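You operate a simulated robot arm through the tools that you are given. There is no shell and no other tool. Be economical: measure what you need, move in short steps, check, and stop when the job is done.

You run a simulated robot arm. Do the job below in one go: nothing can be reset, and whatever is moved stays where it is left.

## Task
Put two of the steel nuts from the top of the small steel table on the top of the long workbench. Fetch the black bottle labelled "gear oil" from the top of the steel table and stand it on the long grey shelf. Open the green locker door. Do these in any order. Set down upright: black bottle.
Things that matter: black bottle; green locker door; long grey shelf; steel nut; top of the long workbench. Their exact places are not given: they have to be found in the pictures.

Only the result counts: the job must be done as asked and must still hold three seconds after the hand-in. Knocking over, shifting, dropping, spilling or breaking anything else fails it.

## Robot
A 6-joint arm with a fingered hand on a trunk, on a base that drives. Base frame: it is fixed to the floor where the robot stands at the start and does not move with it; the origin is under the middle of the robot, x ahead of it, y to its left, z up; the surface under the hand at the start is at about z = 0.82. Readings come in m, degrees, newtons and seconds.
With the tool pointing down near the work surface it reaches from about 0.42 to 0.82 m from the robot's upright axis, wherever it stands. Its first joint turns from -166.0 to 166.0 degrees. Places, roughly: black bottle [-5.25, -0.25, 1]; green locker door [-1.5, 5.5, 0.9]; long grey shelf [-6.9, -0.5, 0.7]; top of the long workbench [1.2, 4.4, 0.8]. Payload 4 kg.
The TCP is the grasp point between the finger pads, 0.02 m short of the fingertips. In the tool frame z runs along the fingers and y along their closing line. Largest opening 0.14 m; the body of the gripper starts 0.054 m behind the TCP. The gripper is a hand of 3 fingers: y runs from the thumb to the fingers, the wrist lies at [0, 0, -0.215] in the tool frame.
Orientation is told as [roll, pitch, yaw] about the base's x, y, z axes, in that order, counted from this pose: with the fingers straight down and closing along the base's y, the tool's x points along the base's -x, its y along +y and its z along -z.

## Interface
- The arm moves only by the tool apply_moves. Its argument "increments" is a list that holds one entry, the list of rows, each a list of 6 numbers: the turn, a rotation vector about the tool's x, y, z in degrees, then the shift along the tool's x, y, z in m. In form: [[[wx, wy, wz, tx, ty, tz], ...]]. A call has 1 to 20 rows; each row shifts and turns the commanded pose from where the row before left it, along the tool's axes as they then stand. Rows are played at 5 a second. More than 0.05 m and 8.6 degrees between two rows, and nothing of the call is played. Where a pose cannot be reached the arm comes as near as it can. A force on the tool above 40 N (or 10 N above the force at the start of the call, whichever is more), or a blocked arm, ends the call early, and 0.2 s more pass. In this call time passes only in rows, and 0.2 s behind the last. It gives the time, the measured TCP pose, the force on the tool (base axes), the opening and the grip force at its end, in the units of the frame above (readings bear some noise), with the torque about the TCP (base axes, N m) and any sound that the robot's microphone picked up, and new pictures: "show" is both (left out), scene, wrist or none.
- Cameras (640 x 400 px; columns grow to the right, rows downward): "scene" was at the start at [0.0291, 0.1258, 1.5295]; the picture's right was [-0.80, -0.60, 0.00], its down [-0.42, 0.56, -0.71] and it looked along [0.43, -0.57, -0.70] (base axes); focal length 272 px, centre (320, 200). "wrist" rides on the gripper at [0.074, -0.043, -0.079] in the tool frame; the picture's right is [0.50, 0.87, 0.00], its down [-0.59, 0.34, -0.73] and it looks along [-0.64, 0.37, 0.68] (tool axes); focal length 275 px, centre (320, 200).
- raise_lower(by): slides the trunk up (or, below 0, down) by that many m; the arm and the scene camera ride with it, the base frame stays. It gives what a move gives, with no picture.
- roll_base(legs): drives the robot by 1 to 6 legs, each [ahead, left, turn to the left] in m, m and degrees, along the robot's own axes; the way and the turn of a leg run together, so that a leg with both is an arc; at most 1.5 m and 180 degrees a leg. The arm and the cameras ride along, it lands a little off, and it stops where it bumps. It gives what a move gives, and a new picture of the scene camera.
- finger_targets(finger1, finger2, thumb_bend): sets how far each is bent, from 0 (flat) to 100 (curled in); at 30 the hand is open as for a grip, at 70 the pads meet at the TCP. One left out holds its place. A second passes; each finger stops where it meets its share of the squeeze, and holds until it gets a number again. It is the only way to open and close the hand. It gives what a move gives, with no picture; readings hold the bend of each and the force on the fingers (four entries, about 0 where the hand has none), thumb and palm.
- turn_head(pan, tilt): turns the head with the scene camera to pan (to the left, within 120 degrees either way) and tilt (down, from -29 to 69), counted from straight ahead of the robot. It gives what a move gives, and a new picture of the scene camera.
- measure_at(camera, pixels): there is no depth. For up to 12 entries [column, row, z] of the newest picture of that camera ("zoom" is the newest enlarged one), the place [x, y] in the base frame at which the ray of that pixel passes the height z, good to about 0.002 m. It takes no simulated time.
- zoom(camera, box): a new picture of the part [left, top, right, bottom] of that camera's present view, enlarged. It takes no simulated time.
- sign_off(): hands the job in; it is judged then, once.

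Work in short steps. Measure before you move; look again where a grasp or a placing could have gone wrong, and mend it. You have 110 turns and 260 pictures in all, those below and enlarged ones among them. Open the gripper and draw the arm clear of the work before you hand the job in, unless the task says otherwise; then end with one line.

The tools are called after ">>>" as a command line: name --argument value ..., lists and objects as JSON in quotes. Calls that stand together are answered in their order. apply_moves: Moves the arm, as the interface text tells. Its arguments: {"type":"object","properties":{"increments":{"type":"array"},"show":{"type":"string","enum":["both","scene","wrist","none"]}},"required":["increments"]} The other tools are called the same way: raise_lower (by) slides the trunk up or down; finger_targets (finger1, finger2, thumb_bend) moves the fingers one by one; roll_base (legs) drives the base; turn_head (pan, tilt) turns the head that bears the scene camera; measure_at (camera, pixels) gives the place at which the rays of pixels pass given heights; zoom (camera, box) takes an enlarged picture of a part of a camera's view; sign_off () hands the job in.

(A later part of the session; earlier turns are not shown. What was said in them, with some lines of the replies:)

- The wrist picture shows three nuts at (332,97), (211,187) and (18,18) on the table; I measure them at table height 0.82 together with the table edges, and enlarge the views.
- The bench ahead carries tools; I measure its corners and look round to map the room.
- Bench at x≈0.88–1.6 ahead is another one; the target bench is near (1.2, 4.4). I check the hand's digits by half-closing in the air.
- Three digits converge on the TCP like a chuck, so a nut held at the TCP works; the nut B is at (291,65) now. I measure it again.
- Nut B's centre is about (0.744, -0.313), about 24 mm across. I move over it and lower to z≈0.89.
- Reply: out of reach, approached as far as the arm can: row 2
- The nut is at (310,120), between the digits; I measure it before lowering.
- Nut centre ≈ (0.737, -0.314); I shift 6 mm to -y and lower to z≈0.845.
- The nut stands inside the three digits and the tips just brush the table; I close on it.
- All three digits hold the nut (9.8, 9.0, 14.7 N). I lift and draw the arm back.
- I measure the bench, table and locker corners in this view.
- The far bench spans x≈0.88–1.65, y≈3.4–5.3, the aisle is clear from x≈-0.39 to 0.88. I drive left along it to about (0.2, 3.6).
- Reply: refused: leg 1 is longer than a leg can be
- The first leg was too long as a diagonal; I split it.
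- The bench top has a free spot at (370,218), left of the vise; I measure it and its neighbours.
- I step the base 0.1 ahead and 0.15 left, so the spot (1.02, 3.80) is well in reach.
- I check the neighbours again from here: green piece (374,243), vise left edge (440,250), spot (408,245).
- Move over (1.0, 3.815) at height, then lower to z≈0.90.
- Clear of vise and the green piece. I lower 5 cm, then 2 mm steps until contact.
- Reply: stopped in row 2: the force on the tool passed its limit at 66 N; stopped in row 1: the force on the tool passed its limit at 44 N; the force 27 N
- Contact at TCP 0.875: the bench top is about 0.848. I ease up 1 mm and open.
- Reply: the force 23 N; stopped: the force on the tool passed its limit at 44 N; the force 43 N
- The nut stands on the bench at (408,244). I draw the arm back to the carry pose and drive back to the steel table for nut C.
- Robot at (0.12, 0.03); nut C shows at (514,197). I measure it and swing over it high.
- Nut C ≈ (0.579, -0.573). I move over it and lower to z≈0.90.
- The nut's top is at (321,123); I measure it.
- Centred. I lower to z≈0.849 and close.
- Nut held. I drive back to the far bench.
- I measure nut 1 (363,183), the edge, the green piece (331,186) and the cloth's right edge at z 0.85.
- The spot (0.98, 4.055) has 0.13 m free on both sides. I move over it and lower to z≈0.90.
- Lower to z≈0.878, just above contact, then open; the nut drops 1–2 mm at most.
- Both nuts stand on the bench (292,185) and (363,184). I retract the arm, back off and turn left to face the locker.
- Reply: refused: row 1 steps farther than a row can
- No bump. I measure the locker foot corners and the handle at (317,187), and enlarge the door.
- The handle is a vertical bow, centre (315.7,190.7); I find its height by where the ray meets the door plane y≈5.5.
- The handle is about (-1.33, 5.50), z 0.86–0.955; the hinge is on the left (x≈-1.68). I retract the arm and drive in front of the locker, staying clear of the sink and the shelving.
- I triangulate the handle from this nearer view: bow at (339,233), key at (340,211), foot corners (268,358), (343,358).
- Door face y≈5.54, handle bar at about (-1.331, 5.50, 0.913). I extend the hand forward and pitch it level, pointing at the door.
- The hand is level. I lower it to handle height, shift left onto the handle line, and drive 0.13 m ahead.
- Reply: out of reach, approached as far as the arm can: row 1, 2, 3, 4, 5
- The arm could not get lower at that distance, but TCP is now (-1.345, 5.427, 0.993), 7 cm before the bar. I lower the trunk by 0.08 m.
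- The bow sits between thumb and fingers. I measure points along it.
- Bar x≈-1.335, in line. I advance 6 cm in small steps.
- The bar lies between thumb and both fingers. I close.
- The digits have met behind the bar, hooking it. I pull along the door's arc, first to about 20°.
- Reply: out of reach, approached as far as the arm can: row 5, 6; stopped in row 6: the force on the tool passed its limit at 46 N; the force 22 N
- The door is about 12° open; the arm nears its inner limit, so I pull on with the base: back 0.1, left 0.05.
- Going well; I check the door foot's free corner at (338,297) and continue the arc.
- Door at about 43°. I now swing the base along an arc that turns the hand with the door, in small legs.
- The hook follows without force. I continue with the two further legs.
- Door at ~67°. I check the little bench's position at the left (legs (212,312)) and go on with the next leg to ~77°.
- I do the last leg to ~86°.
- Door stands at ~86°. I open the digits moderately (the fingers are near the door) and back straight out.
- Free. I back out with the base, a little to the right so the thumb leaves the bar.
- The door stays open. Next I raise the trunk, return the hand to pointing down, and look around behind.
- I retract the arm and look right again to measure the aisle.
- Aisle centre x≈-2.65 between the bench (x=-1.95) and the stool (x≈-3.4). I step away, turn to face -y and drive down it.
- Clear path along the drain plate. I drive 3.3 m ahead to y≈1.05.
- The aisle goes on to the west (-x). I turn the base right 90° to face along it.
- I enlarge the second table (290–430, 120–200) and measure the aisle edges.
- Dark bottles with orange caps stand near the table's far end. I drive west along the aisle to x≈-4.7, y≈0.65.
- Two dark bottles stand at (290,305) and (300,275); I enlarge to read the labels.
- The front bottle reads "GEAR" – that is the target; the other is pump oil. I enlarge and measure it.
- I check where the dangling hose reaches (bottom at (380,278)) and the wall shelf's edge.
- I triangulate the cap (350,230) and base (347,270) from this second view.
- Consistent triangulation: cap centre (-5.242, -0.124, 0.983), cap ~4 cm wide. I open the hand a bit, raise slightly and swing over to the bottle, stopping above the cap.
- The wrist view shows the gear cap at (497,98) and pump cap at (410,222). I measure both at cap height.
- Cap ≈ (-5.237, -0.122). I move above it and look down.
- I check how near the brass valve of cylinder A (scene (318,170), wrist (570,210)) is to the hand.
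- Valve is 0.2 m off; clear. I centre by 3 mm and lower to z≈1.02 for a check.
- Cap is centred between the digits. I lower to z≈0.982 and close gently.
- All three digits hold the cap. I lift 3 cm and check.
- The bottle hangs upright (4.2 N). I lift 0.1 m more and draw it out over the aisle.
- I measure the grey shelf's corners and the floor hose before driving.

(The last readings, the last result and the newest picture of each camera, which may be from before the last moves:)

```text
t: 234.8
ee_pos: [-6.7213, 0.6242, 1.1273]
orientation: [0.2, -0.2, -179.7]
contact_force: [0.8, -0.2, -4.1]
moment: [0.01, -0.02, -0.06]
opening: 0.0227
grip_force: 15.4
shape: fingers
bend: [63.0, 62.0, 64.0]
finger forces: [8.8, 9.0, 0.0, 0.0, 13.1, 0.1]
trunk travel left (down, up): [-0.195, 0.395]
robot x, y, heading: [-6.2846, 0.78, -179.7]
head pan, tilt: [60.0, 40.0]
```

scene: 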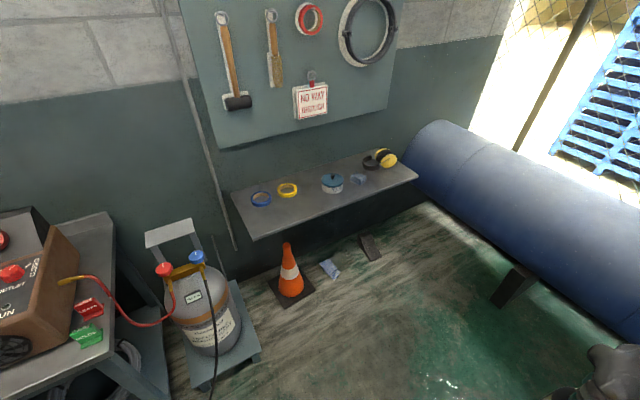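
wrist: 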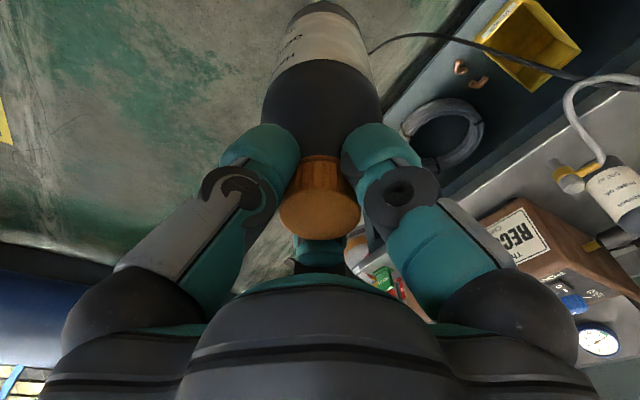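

The shelf's front strip is free, e.g. at (312,205). I triangulate the shelf height from its corners (253,239) and (418,177).

>>> measure_at --camera "scene" --pixels '[[253, 239, 0.72], [253, 239, 0.65], [253, 239, 0.78], [418, 177, 0.72], [418, 177, 0.65], [232, 194, 0.72], [310, 207, 0.72], [332, 190, 0.72], [287, 192, 0.72], [290, 298, 0], [207, 380, 0], [262, 355, 0.1]]'

>>> zoom --camera "scene" --box '[210, 130, 450, 280]'

```text
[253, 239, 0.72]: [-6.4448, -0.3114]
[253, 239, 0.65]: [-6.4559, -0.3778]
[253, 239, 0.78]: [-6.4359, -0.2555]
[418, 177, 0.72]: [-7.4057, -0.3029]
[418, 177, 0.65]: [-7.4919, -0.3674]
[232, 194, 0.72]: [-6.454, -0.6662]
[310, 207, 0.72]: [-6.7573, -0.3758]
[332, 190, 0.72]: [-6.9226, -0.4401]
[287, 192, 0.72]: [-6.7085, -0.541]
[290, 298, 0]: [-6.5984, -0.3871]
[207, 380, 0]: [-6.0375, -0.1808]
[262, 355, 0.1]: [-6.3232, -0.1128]
```

```text
2.67 times, centred on (330, 205) of scene
```

zoom: 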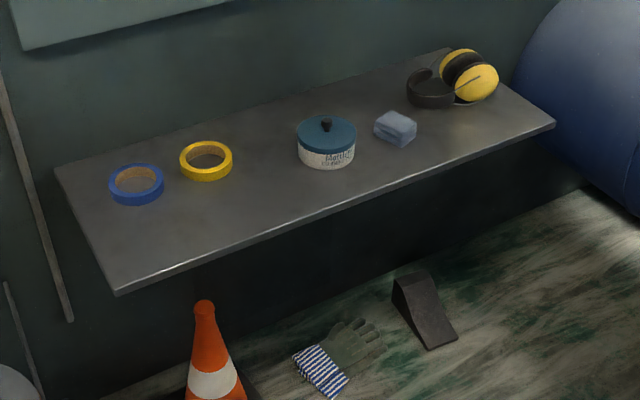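

Shelf z≈0.72, front edge y≈-0.307, x from -6.45 to -7.40. I choose (-6.72, -0.40), free between the tape ring and the can, and drive nearer.

>>> roll_base --legs '[[0.26, 0.2, 0], [0, 0.24, 0]]'

>>> turn_head --pan 75 --tilt 50

```text
t: 238.4
ee_pos: [-6.9813, 0.1849, 1.1271]
orientation: [0.1, -0.2, -180.0]
contact_force: [-0.3, -0.2, -5.0]
moment: [0.0, 0.0, 0.0]
opening: 0.0227
grip_force: 15.5
shape: fingers
bend: [63.0, 62.0, 64.0]
finger forces: [8.8, 9.1, 0.0, 0.0, 13.0, 0.1]
trunk travel left (down, up): [-0.195, 0.395]
robot x, y, heading: [-6.5517, 0.3465, -179.5]
head pan, tilt: [60.0, 40.0]
```

scene: 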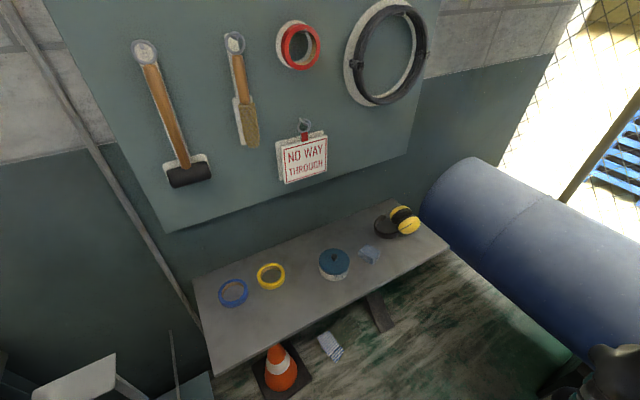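

```text
t: 239.1
ee_pos: [-6.9814, 0.1855, 1.1276]
orientation: [0.2, -0.2, -180.0]
contact_force: [-0.4, 0.2, -5.3]
moment: [-0.01, -0.02, -0.01]
opening: 0.0225
grip_force: 15.0
shape: fingers
bend: [63.0, 62.0, 64.0]
finger forces: [8.9, 9.2, 0.0, 0.0, 13.0, 0.0]
trunk travel left (down, up): [-0.195, 0.395]
robot x, y, heading: [-6.5485, 0.3469, -179.8]
head pan, tilt: [75.0, 50.0]
```

scene: 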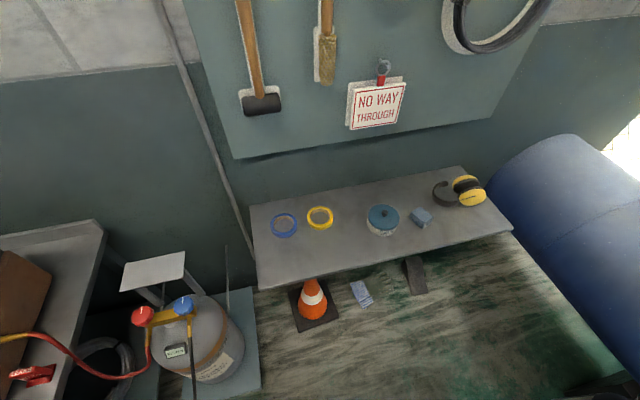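

Now I re-measure the corners and the items from here to fix height and free spot.

>>> measure_at --camera "scene" --pixels '[[258, 288, 0.72], [512, 230, 0.72], [258, 288, 0.7], [512, 230, 0.7], [512, 230, 0.74], [321, 228, 0.72], [285, 236, 0.72], [383, 233, 0.72], [335, 247, 0.72], [252, 208, 0.72], [463, 167, 0.72]]'

```text
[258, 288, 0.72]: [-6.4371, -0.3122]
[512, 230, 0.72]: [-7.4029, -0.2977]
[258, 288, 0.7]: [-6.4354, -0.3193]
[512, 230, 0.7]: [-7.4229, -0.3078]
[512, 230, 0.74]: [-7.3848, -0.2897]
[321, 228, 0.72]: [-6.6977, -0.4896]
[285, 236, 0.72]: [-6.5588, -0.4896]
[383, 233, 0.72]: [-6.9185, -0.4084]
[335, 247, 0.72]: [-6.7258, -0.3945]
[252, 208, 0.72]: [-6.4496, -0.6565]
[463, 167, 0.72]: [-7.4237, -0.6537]
```

z=0.72 fits. I swing the bottle over (-6.73, -0.395), still high.

>>> apply_moves --increments '[[[0, 0, 0, 0.018, 0.0415, 0], [0, 0, 0, 0.018, 0.0415, 0], [0, 0, 0, 0.018, 0.0415, 0], [0, 0, 0, 0.018, 0.0415, 0], [0, 0, 0, 0.018, 0.0415, 0], [0, 0, 0, 0.018, 0.0415, 0], [0, 0, 0, 0.018, 0.0415, 0], [0, 0, 0, 0.018, 0.0415, 0], [0, 0, 0, 0.018, 0.0415, 0], [0, 0, 0, 0.018, 0.0415, 0], [0, 0, 0, 0.018, 0.0415, 0], [0, 0, 0, 0.018, 0.0415, 0], [0, 0, 0, 0.018, 0.0415, 0], [0, 0, 0, 0.018, 0.0415, 0], [0, 0, 0, 0, 0, 0.04], [0, 0, 0, 0, 0, 0.04], [0, 0, 0, 0, 0, 0.04]]]'

```text
t: 242.7
ee_pos: [-6.7279, -0.3931, 1.0092]
orientation: [0.1, -0.1, -179.8]
contact_force: [-0.4, 0.6, -4.0]
moment: [-0.02, -0.03, -0.02]
opening: 0.0224
grip_force: 15.4
shape: fingers
bend: [63.0, 62.0, 65.0]
finger forces: [8.8, 9.9, 0.1, 0.0, 12.8, 0.1]
trunk travel left (down, up): [-0.195, 0.395]
robot x, y, heading: [-6.5514, 0.3481, -179.5]
head pan, tilt: [75.0, 50.0]
```

scene: 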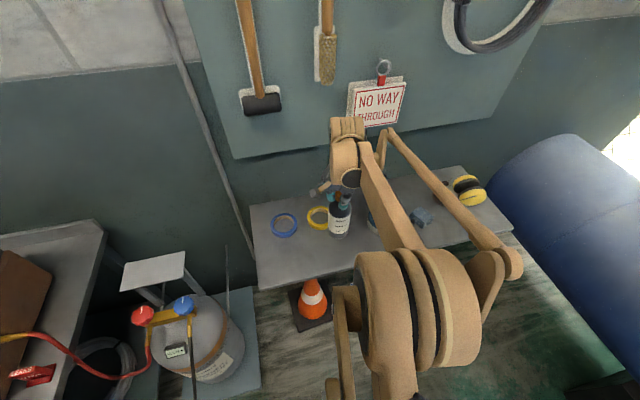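
wrist: 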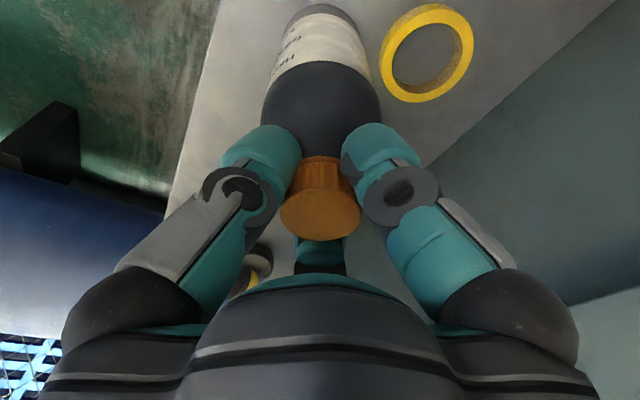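

Well placed over the free spot. I lower to ~0.95, then feel for contact in small steps.

>>> apply_moves --increments '[[[0, 0, 0, 0, 0, 0.025], [0, 0, 0, 0, 0, 0.02], [0, 0, 0, 0, 0, 0.01], [0, 0, 0, 0, 0, 0.004]]]'

>>> apply_moves --increments '[[[0, 0, 0, 0, 0, 0.003], [0, 0, 0, 0, 0, 0.003], [0, 0, 0, 0, 0, 0.003]]]' --show "none"

>>> apply_moves --increments '[[[0, 0, 0, 0, 0, 0.002], [0, 0, 0, 0, 0, 0.002], [0, 0, 0, 0, 0, 0.002]]]' --show "none"

```text
t: 243.7
ee_pos: [-6.7286, -0.3957, 0.9486]
orientation: [0.1, -0.3, -179.9]
contact_force: [-0.1, 0.3, -5.6]
moment: [0.0, -0.02, -0.02]
opening: 0.0222
grip_force: 15.8
shape: fingers
bend: [63.0, 62.0, 65.0]
finger forces: [8.8, 10.1, 0.0, 0.0, 12.8, 0.0]
trunk travel left (down, up): [-0.195, 0.395]
robot x, y, heading: [-6.544, 0.3456, -179.6]
head pan, tilt: [75.0, 50.0]
```

scene: 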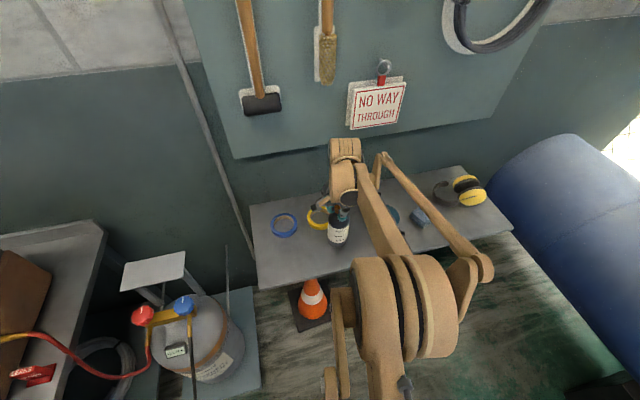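
wrist: 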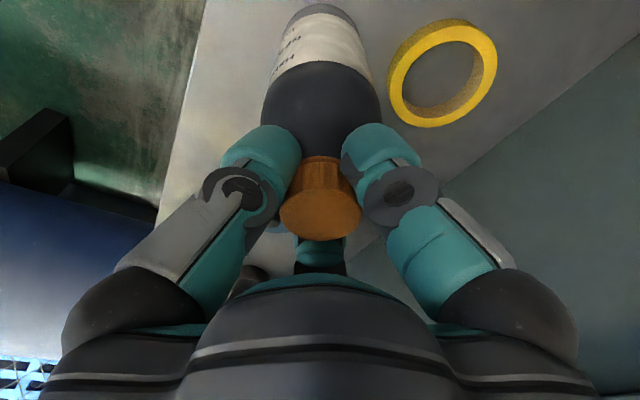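

```text
t: 244.5
ee_pos: [-6.7288, -0.3955, 0.9395]
orientation: [0.1, -0.2, -179.9]
contact_force: [-0.2, 0.1, -4.8]
moment: [0.02, 0.01, 0.0]
opening: 0.0224
grip_force: 15.1
shape: fingers
bend: [63.0, 62.0, 65.0]
finger forces: [8.8, 10.1, 0.1, 0.0, 12.8, 0.0]
trunk travel left (down, up): [-0.195, 0.395]
robot x, y, heading: [-6.5469, 0.3455, -179.5]
head pan, tilt: [75.0, 50.0]
```

```text
t: 245.3
ee_pos: [-6.7272, -0.3976, 0.9347]
orientation: [0.2, -0.2, -180.0]
contact_force: [-0.3, -0.5, -4.5]
moment: [-0.03, 0.04, 0.02]
opening: 0.0225
grip_force: 15.6
shape: fingers
bend: [63.0, 62.0, 65.0]
finger forces: [8.8, 10.0, 0.0, 0.0, 12.7, 0.0]
trunk travel left (down, up): [-0.195, 0.395]
robot x, y, heading: [-6.5491, 0.3476, -179.7]
head pan, tilt: [75.0, 50.0]
```

No contact yet; I keep stepping down.

>>> apply_moves --increments '[[[0, 0, 0, 0, 0, 0.002], [0, 0, 0, 0, 0, 0.002], [0, 0, 0, 0, 0, 0.002]]]' --show "none"

>>> apply_moves --increments '[[[0, 0, 0, 0, 0, 0.002], [0, 0, 0, 0, 0, 0.002]]]' --show "none"

>>> zoom --camera "scene" --box '[290, 180, 390, 270]'

```text
t: 246.1
ee_pos: [-6.7292, -0.3952, 0.9285]
orientation: [0.1, -0.1, -179.9]
contact_force: [0.2, 0.0, -5.7]
moment: [0.03, -0.02, -0.01]
opening: 0.022
grip_force: 15.8
shape: fingers
bend: [63.0, 62.0, 65.0]
finger forces: [8.8, 10.1, 0.0, 0.1, 12.7, 0.1]
trunk travel left (down, up): [-0.195, 0.395]
robot x, y, heading: [-6.5477, 0.3496, -179.7]
head pan, tilt: [75.0, 50.0]
```

```text
t: 246.7
ee_pos: [-6.7302, -0.3963, 0.925]
orientation: [0.1, -0.2, -180.0]
contact_force: [0.1, -0.2, -3.9]
moment: [0.0, 0.03, 0.0]
opening: 0.0224
grip_force: 15.8
shape: fingers
bend: [63.0, 62.0, 65.0]
finger forces: [8.8, 10.0, 0.0, 0.0, 12.7, 0.0]
trunk travel left (down, up): [-0.195, 0.395]
robot x, y, heading: [-6.548, 0.3434, -179.4]
head pan, tilt: [75.0, 50.0]
```

```text
4.44 times, centred on (340, 225) of scene
```

zoom: 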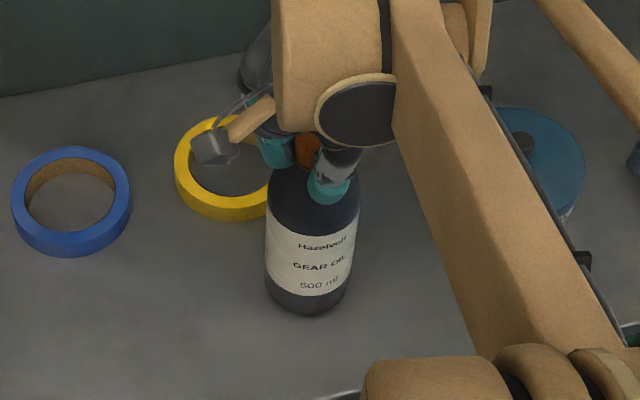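

Still hanging just above; the base seems near the surface. More 2 mm steps.

>>> apply_moves --increments '[[[0, 0, 0, 0, 0, 0.002], [0, 0, 0, 0, 0, 0.002]]]' --show "none"

>>> apply_moves --increments '[[[0, 0, 0, 0, 0, 0.002], [0, 0, 0, 0, 0, 0.002]]]' --show "none"

>>> apply_moves --increments '[[[0, 0, 0, 0, 0, 0.002], [0, 0, 0, 0, 0, 0.002]]]' --show "none"

```text
t: 247.3
ee_pos: [-6.7294, -0.3956, 0.9223]
orientation: [0.2, -0.3, -179.9]
contact_force: [-0.7, -1.4, 1.4]
moment: [-0.01, 0.01, 0.02]
opening: 0.0221
grip_force: 16.9
shape: fingers
bend: [63.0, 62.0, 65.0]
finger forces: [9.1, 10.8, 0.0, 0.1, 13.2, 0.0]
trunk travel left (down, up): [-0.195, 0.395]
robot x, y, heading: [-6.5507, 0.3455, -179.4]
head pan, tilt: [75.0, 50.0]
```

```text
t: 247.9
ee_pos: [-6.7293, -0.3945, 0.92]
orientation: [0.4, -0.4, -179.9]
contact_force: [-2.2, -5.7, 34.6]
moment: [-0.05, 0.08, 0.0]
opening: 0.0208
grip_force: 26.0
shape: fingers
bend: [63.0, 62.0, 65.0]
finger forces: [14.9, 17.7, 0.1, 0.0, 18.2, 0.0]
trunk travel left (down, up): [-0.195, 0.395]
robot x, y, heading: [-6.5476, 0.3426, -179.5]
head pan, tilt: [75.0, 50.0]
```

```text
t: 248.3
ee_pos: [-6.7292, -0.3945, 0.9194]
orientation: [0.4, -0.3, -179.9]
contact_force: [-1.3, -4.1, 31.0]
moment: [0.03, 0.02, 0.01]
opening: 0.0208
grip_force: 25.7
shape: fingers
bend: [63.0, 62.0, 65.0]
finger forces: [15.3, 16.4, 0.0, 0.0, 19.5, 0.0]
trunk travel left (down, up): [-0.195, 0.395]
robot x, y, heading: [-6.5492, 0.3465, -179.6]
head pan, tilt: [75.0, 50.0]
stopped in row 1: the force on the tool passed its limit at 48 N (the readings are from after the stop); the commanded pose is now the measured one
```

Contact at z≈0.922. I ease up 2 mm so the load is about zero, then open.

>>> apply_moves --increments '[[[0, 0, 0, 0, 0, -0.001], [0, 0, 0, 0, 0, -0.001]]]' --show "none"

>>> finger_targets --finger1 46 --finger2 46 --thumb_bend 46

>>> zoom --camera "wrist" --box '[0, 0, 640, 400]'

```text
t: 248.9
ee_pos: [-6.7289, -0.3931, 0.9207]
orientation: [0.3, -0.2, -179.9]
contact_force: [-1.1, -2.5, 22.5]
moment: [0.02, 0.08, 0.02]
opening: 0.0206
grip_force: 23.0
shape: fingers
bend: [63.0, 62.0, 65.0]
finger forces: [13.4, 15.1, 0.0, 0.0, 17.4, 0.0]
trunk travel left (down, up): [-0.195, 0.395]
robot x, y, heading: [-6.5462, 0.3453, -179.6]
head pan, tilt: [75.0, 50.0]
```

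```text
t: 249.9
ee_pos: [-6.7284, -0.3959, 0.9163]
orientation: [0.2, -0.3, -179.9]
contact_force: [0.0, 0.3, 1.1]
moment: [-0.01, -0.02, 0.0]
opening: 0.0761
grip_force: 0.1
shape: fingers
bend: [46.0, 46.0, 46.0]
finger forces: [0.1, 0.0, 0.0, 0.0, 0.1, 0.0]
trunk travel left (down, up): [-0.195, 0.395]
robot x, y, heading: [-6.545, 0.3462, -179.6]
head pan, tilt: [75.0, 50.0]
```

```text
1.00 times, centred on (320, 200) of wrist (not enlarged: the box is as wide or as high as the picture)
```

zoom: 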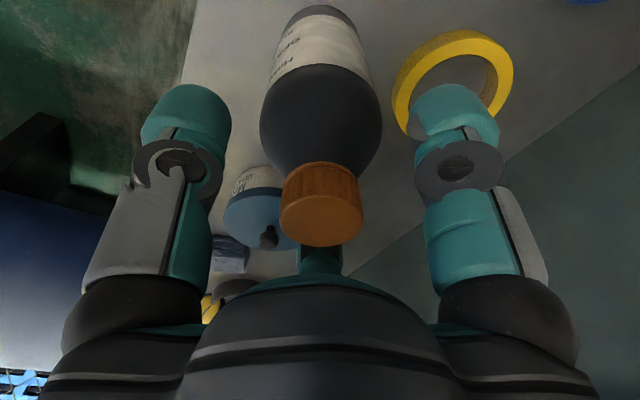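

The bottle stands free. I raise the hand straight up and draw it back.

>>> apply_moves --increments '[[[0, 0, 0, 0, 0, -0.02], [0, 0, 0, 0, 0, -0.03], [0, 0, 0, 0, 0, -0.04], [0, 0, 0, 0, 0, -0.04], [0, 0, 0, 0, 0, -0.04], [0, 0, 0, 0, -0.04, 0], [0, 0, 0, 0, -0.04, 0], [0, 0, 0, 0, -0.04, 0], [0, 0, 0, 0, -0.04, 0], [0, 0, 0, -0.018, -0.04, 0], [0, 0, 0, -0.018, -0.04, 0], [0, 0, 0, -0.018, -0.04, 0], [0, 0, 0, -0.018, -0.04, 0], [0, 0, 0, -0.018, -0.04, 0], [0, 0, 0, -0.018, -0.04, 0]]]' --show "scene"

>>> zoom --camera "scene" --box '[240, 160, 440, 300]'

```text
t: 253.1
ee_pos: [-6.8365, 0.0054, 1.0891]
orientation: [0.3, -0.3, -179.8]
contact_force: [-0.2, 0.2, -0.1]
moment: [-0.03, -0.04, 0.04]
opening: 0.0762
grip_force: 0.0
shape: fingers
bend: [46.0, 46.0, 46.0]
finger forces: [0.0, 0.0, 0.1, 0.0, 0.0, 0.0]
trunk travel left (down, up): [-0.195, 0.395]
robot x, y, heading: [-6.5481, 0.3443, -179.5]
head pan, tilt: [75.0, 50.0]
```

scene: 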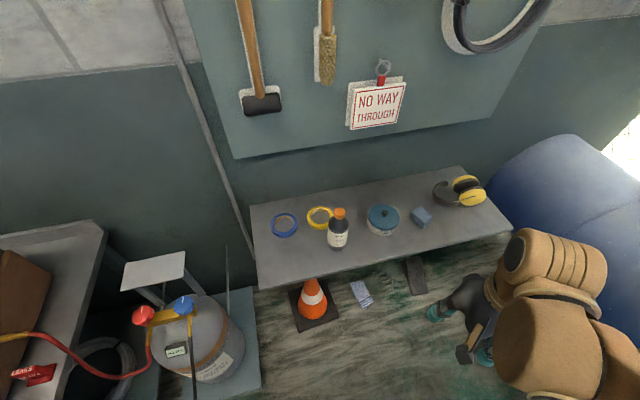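

```text
2.86 times, centred on (340, 230) of scene
```

zoom: 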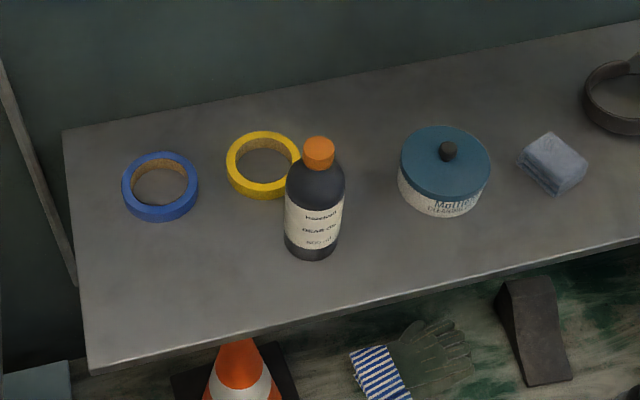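

The gear oil bottle stands upright on the shelf, nothing around it has moved, the hand is empty and clear. Nuts and door were seen done; I hand in.

>>> sign_off

```text
The job is handed in.
```

I handed the job in. Two steel nuts are on the long workbench, the gear oil bottle is upright on the long grey shelf, and the green locker door is open at about 86°.
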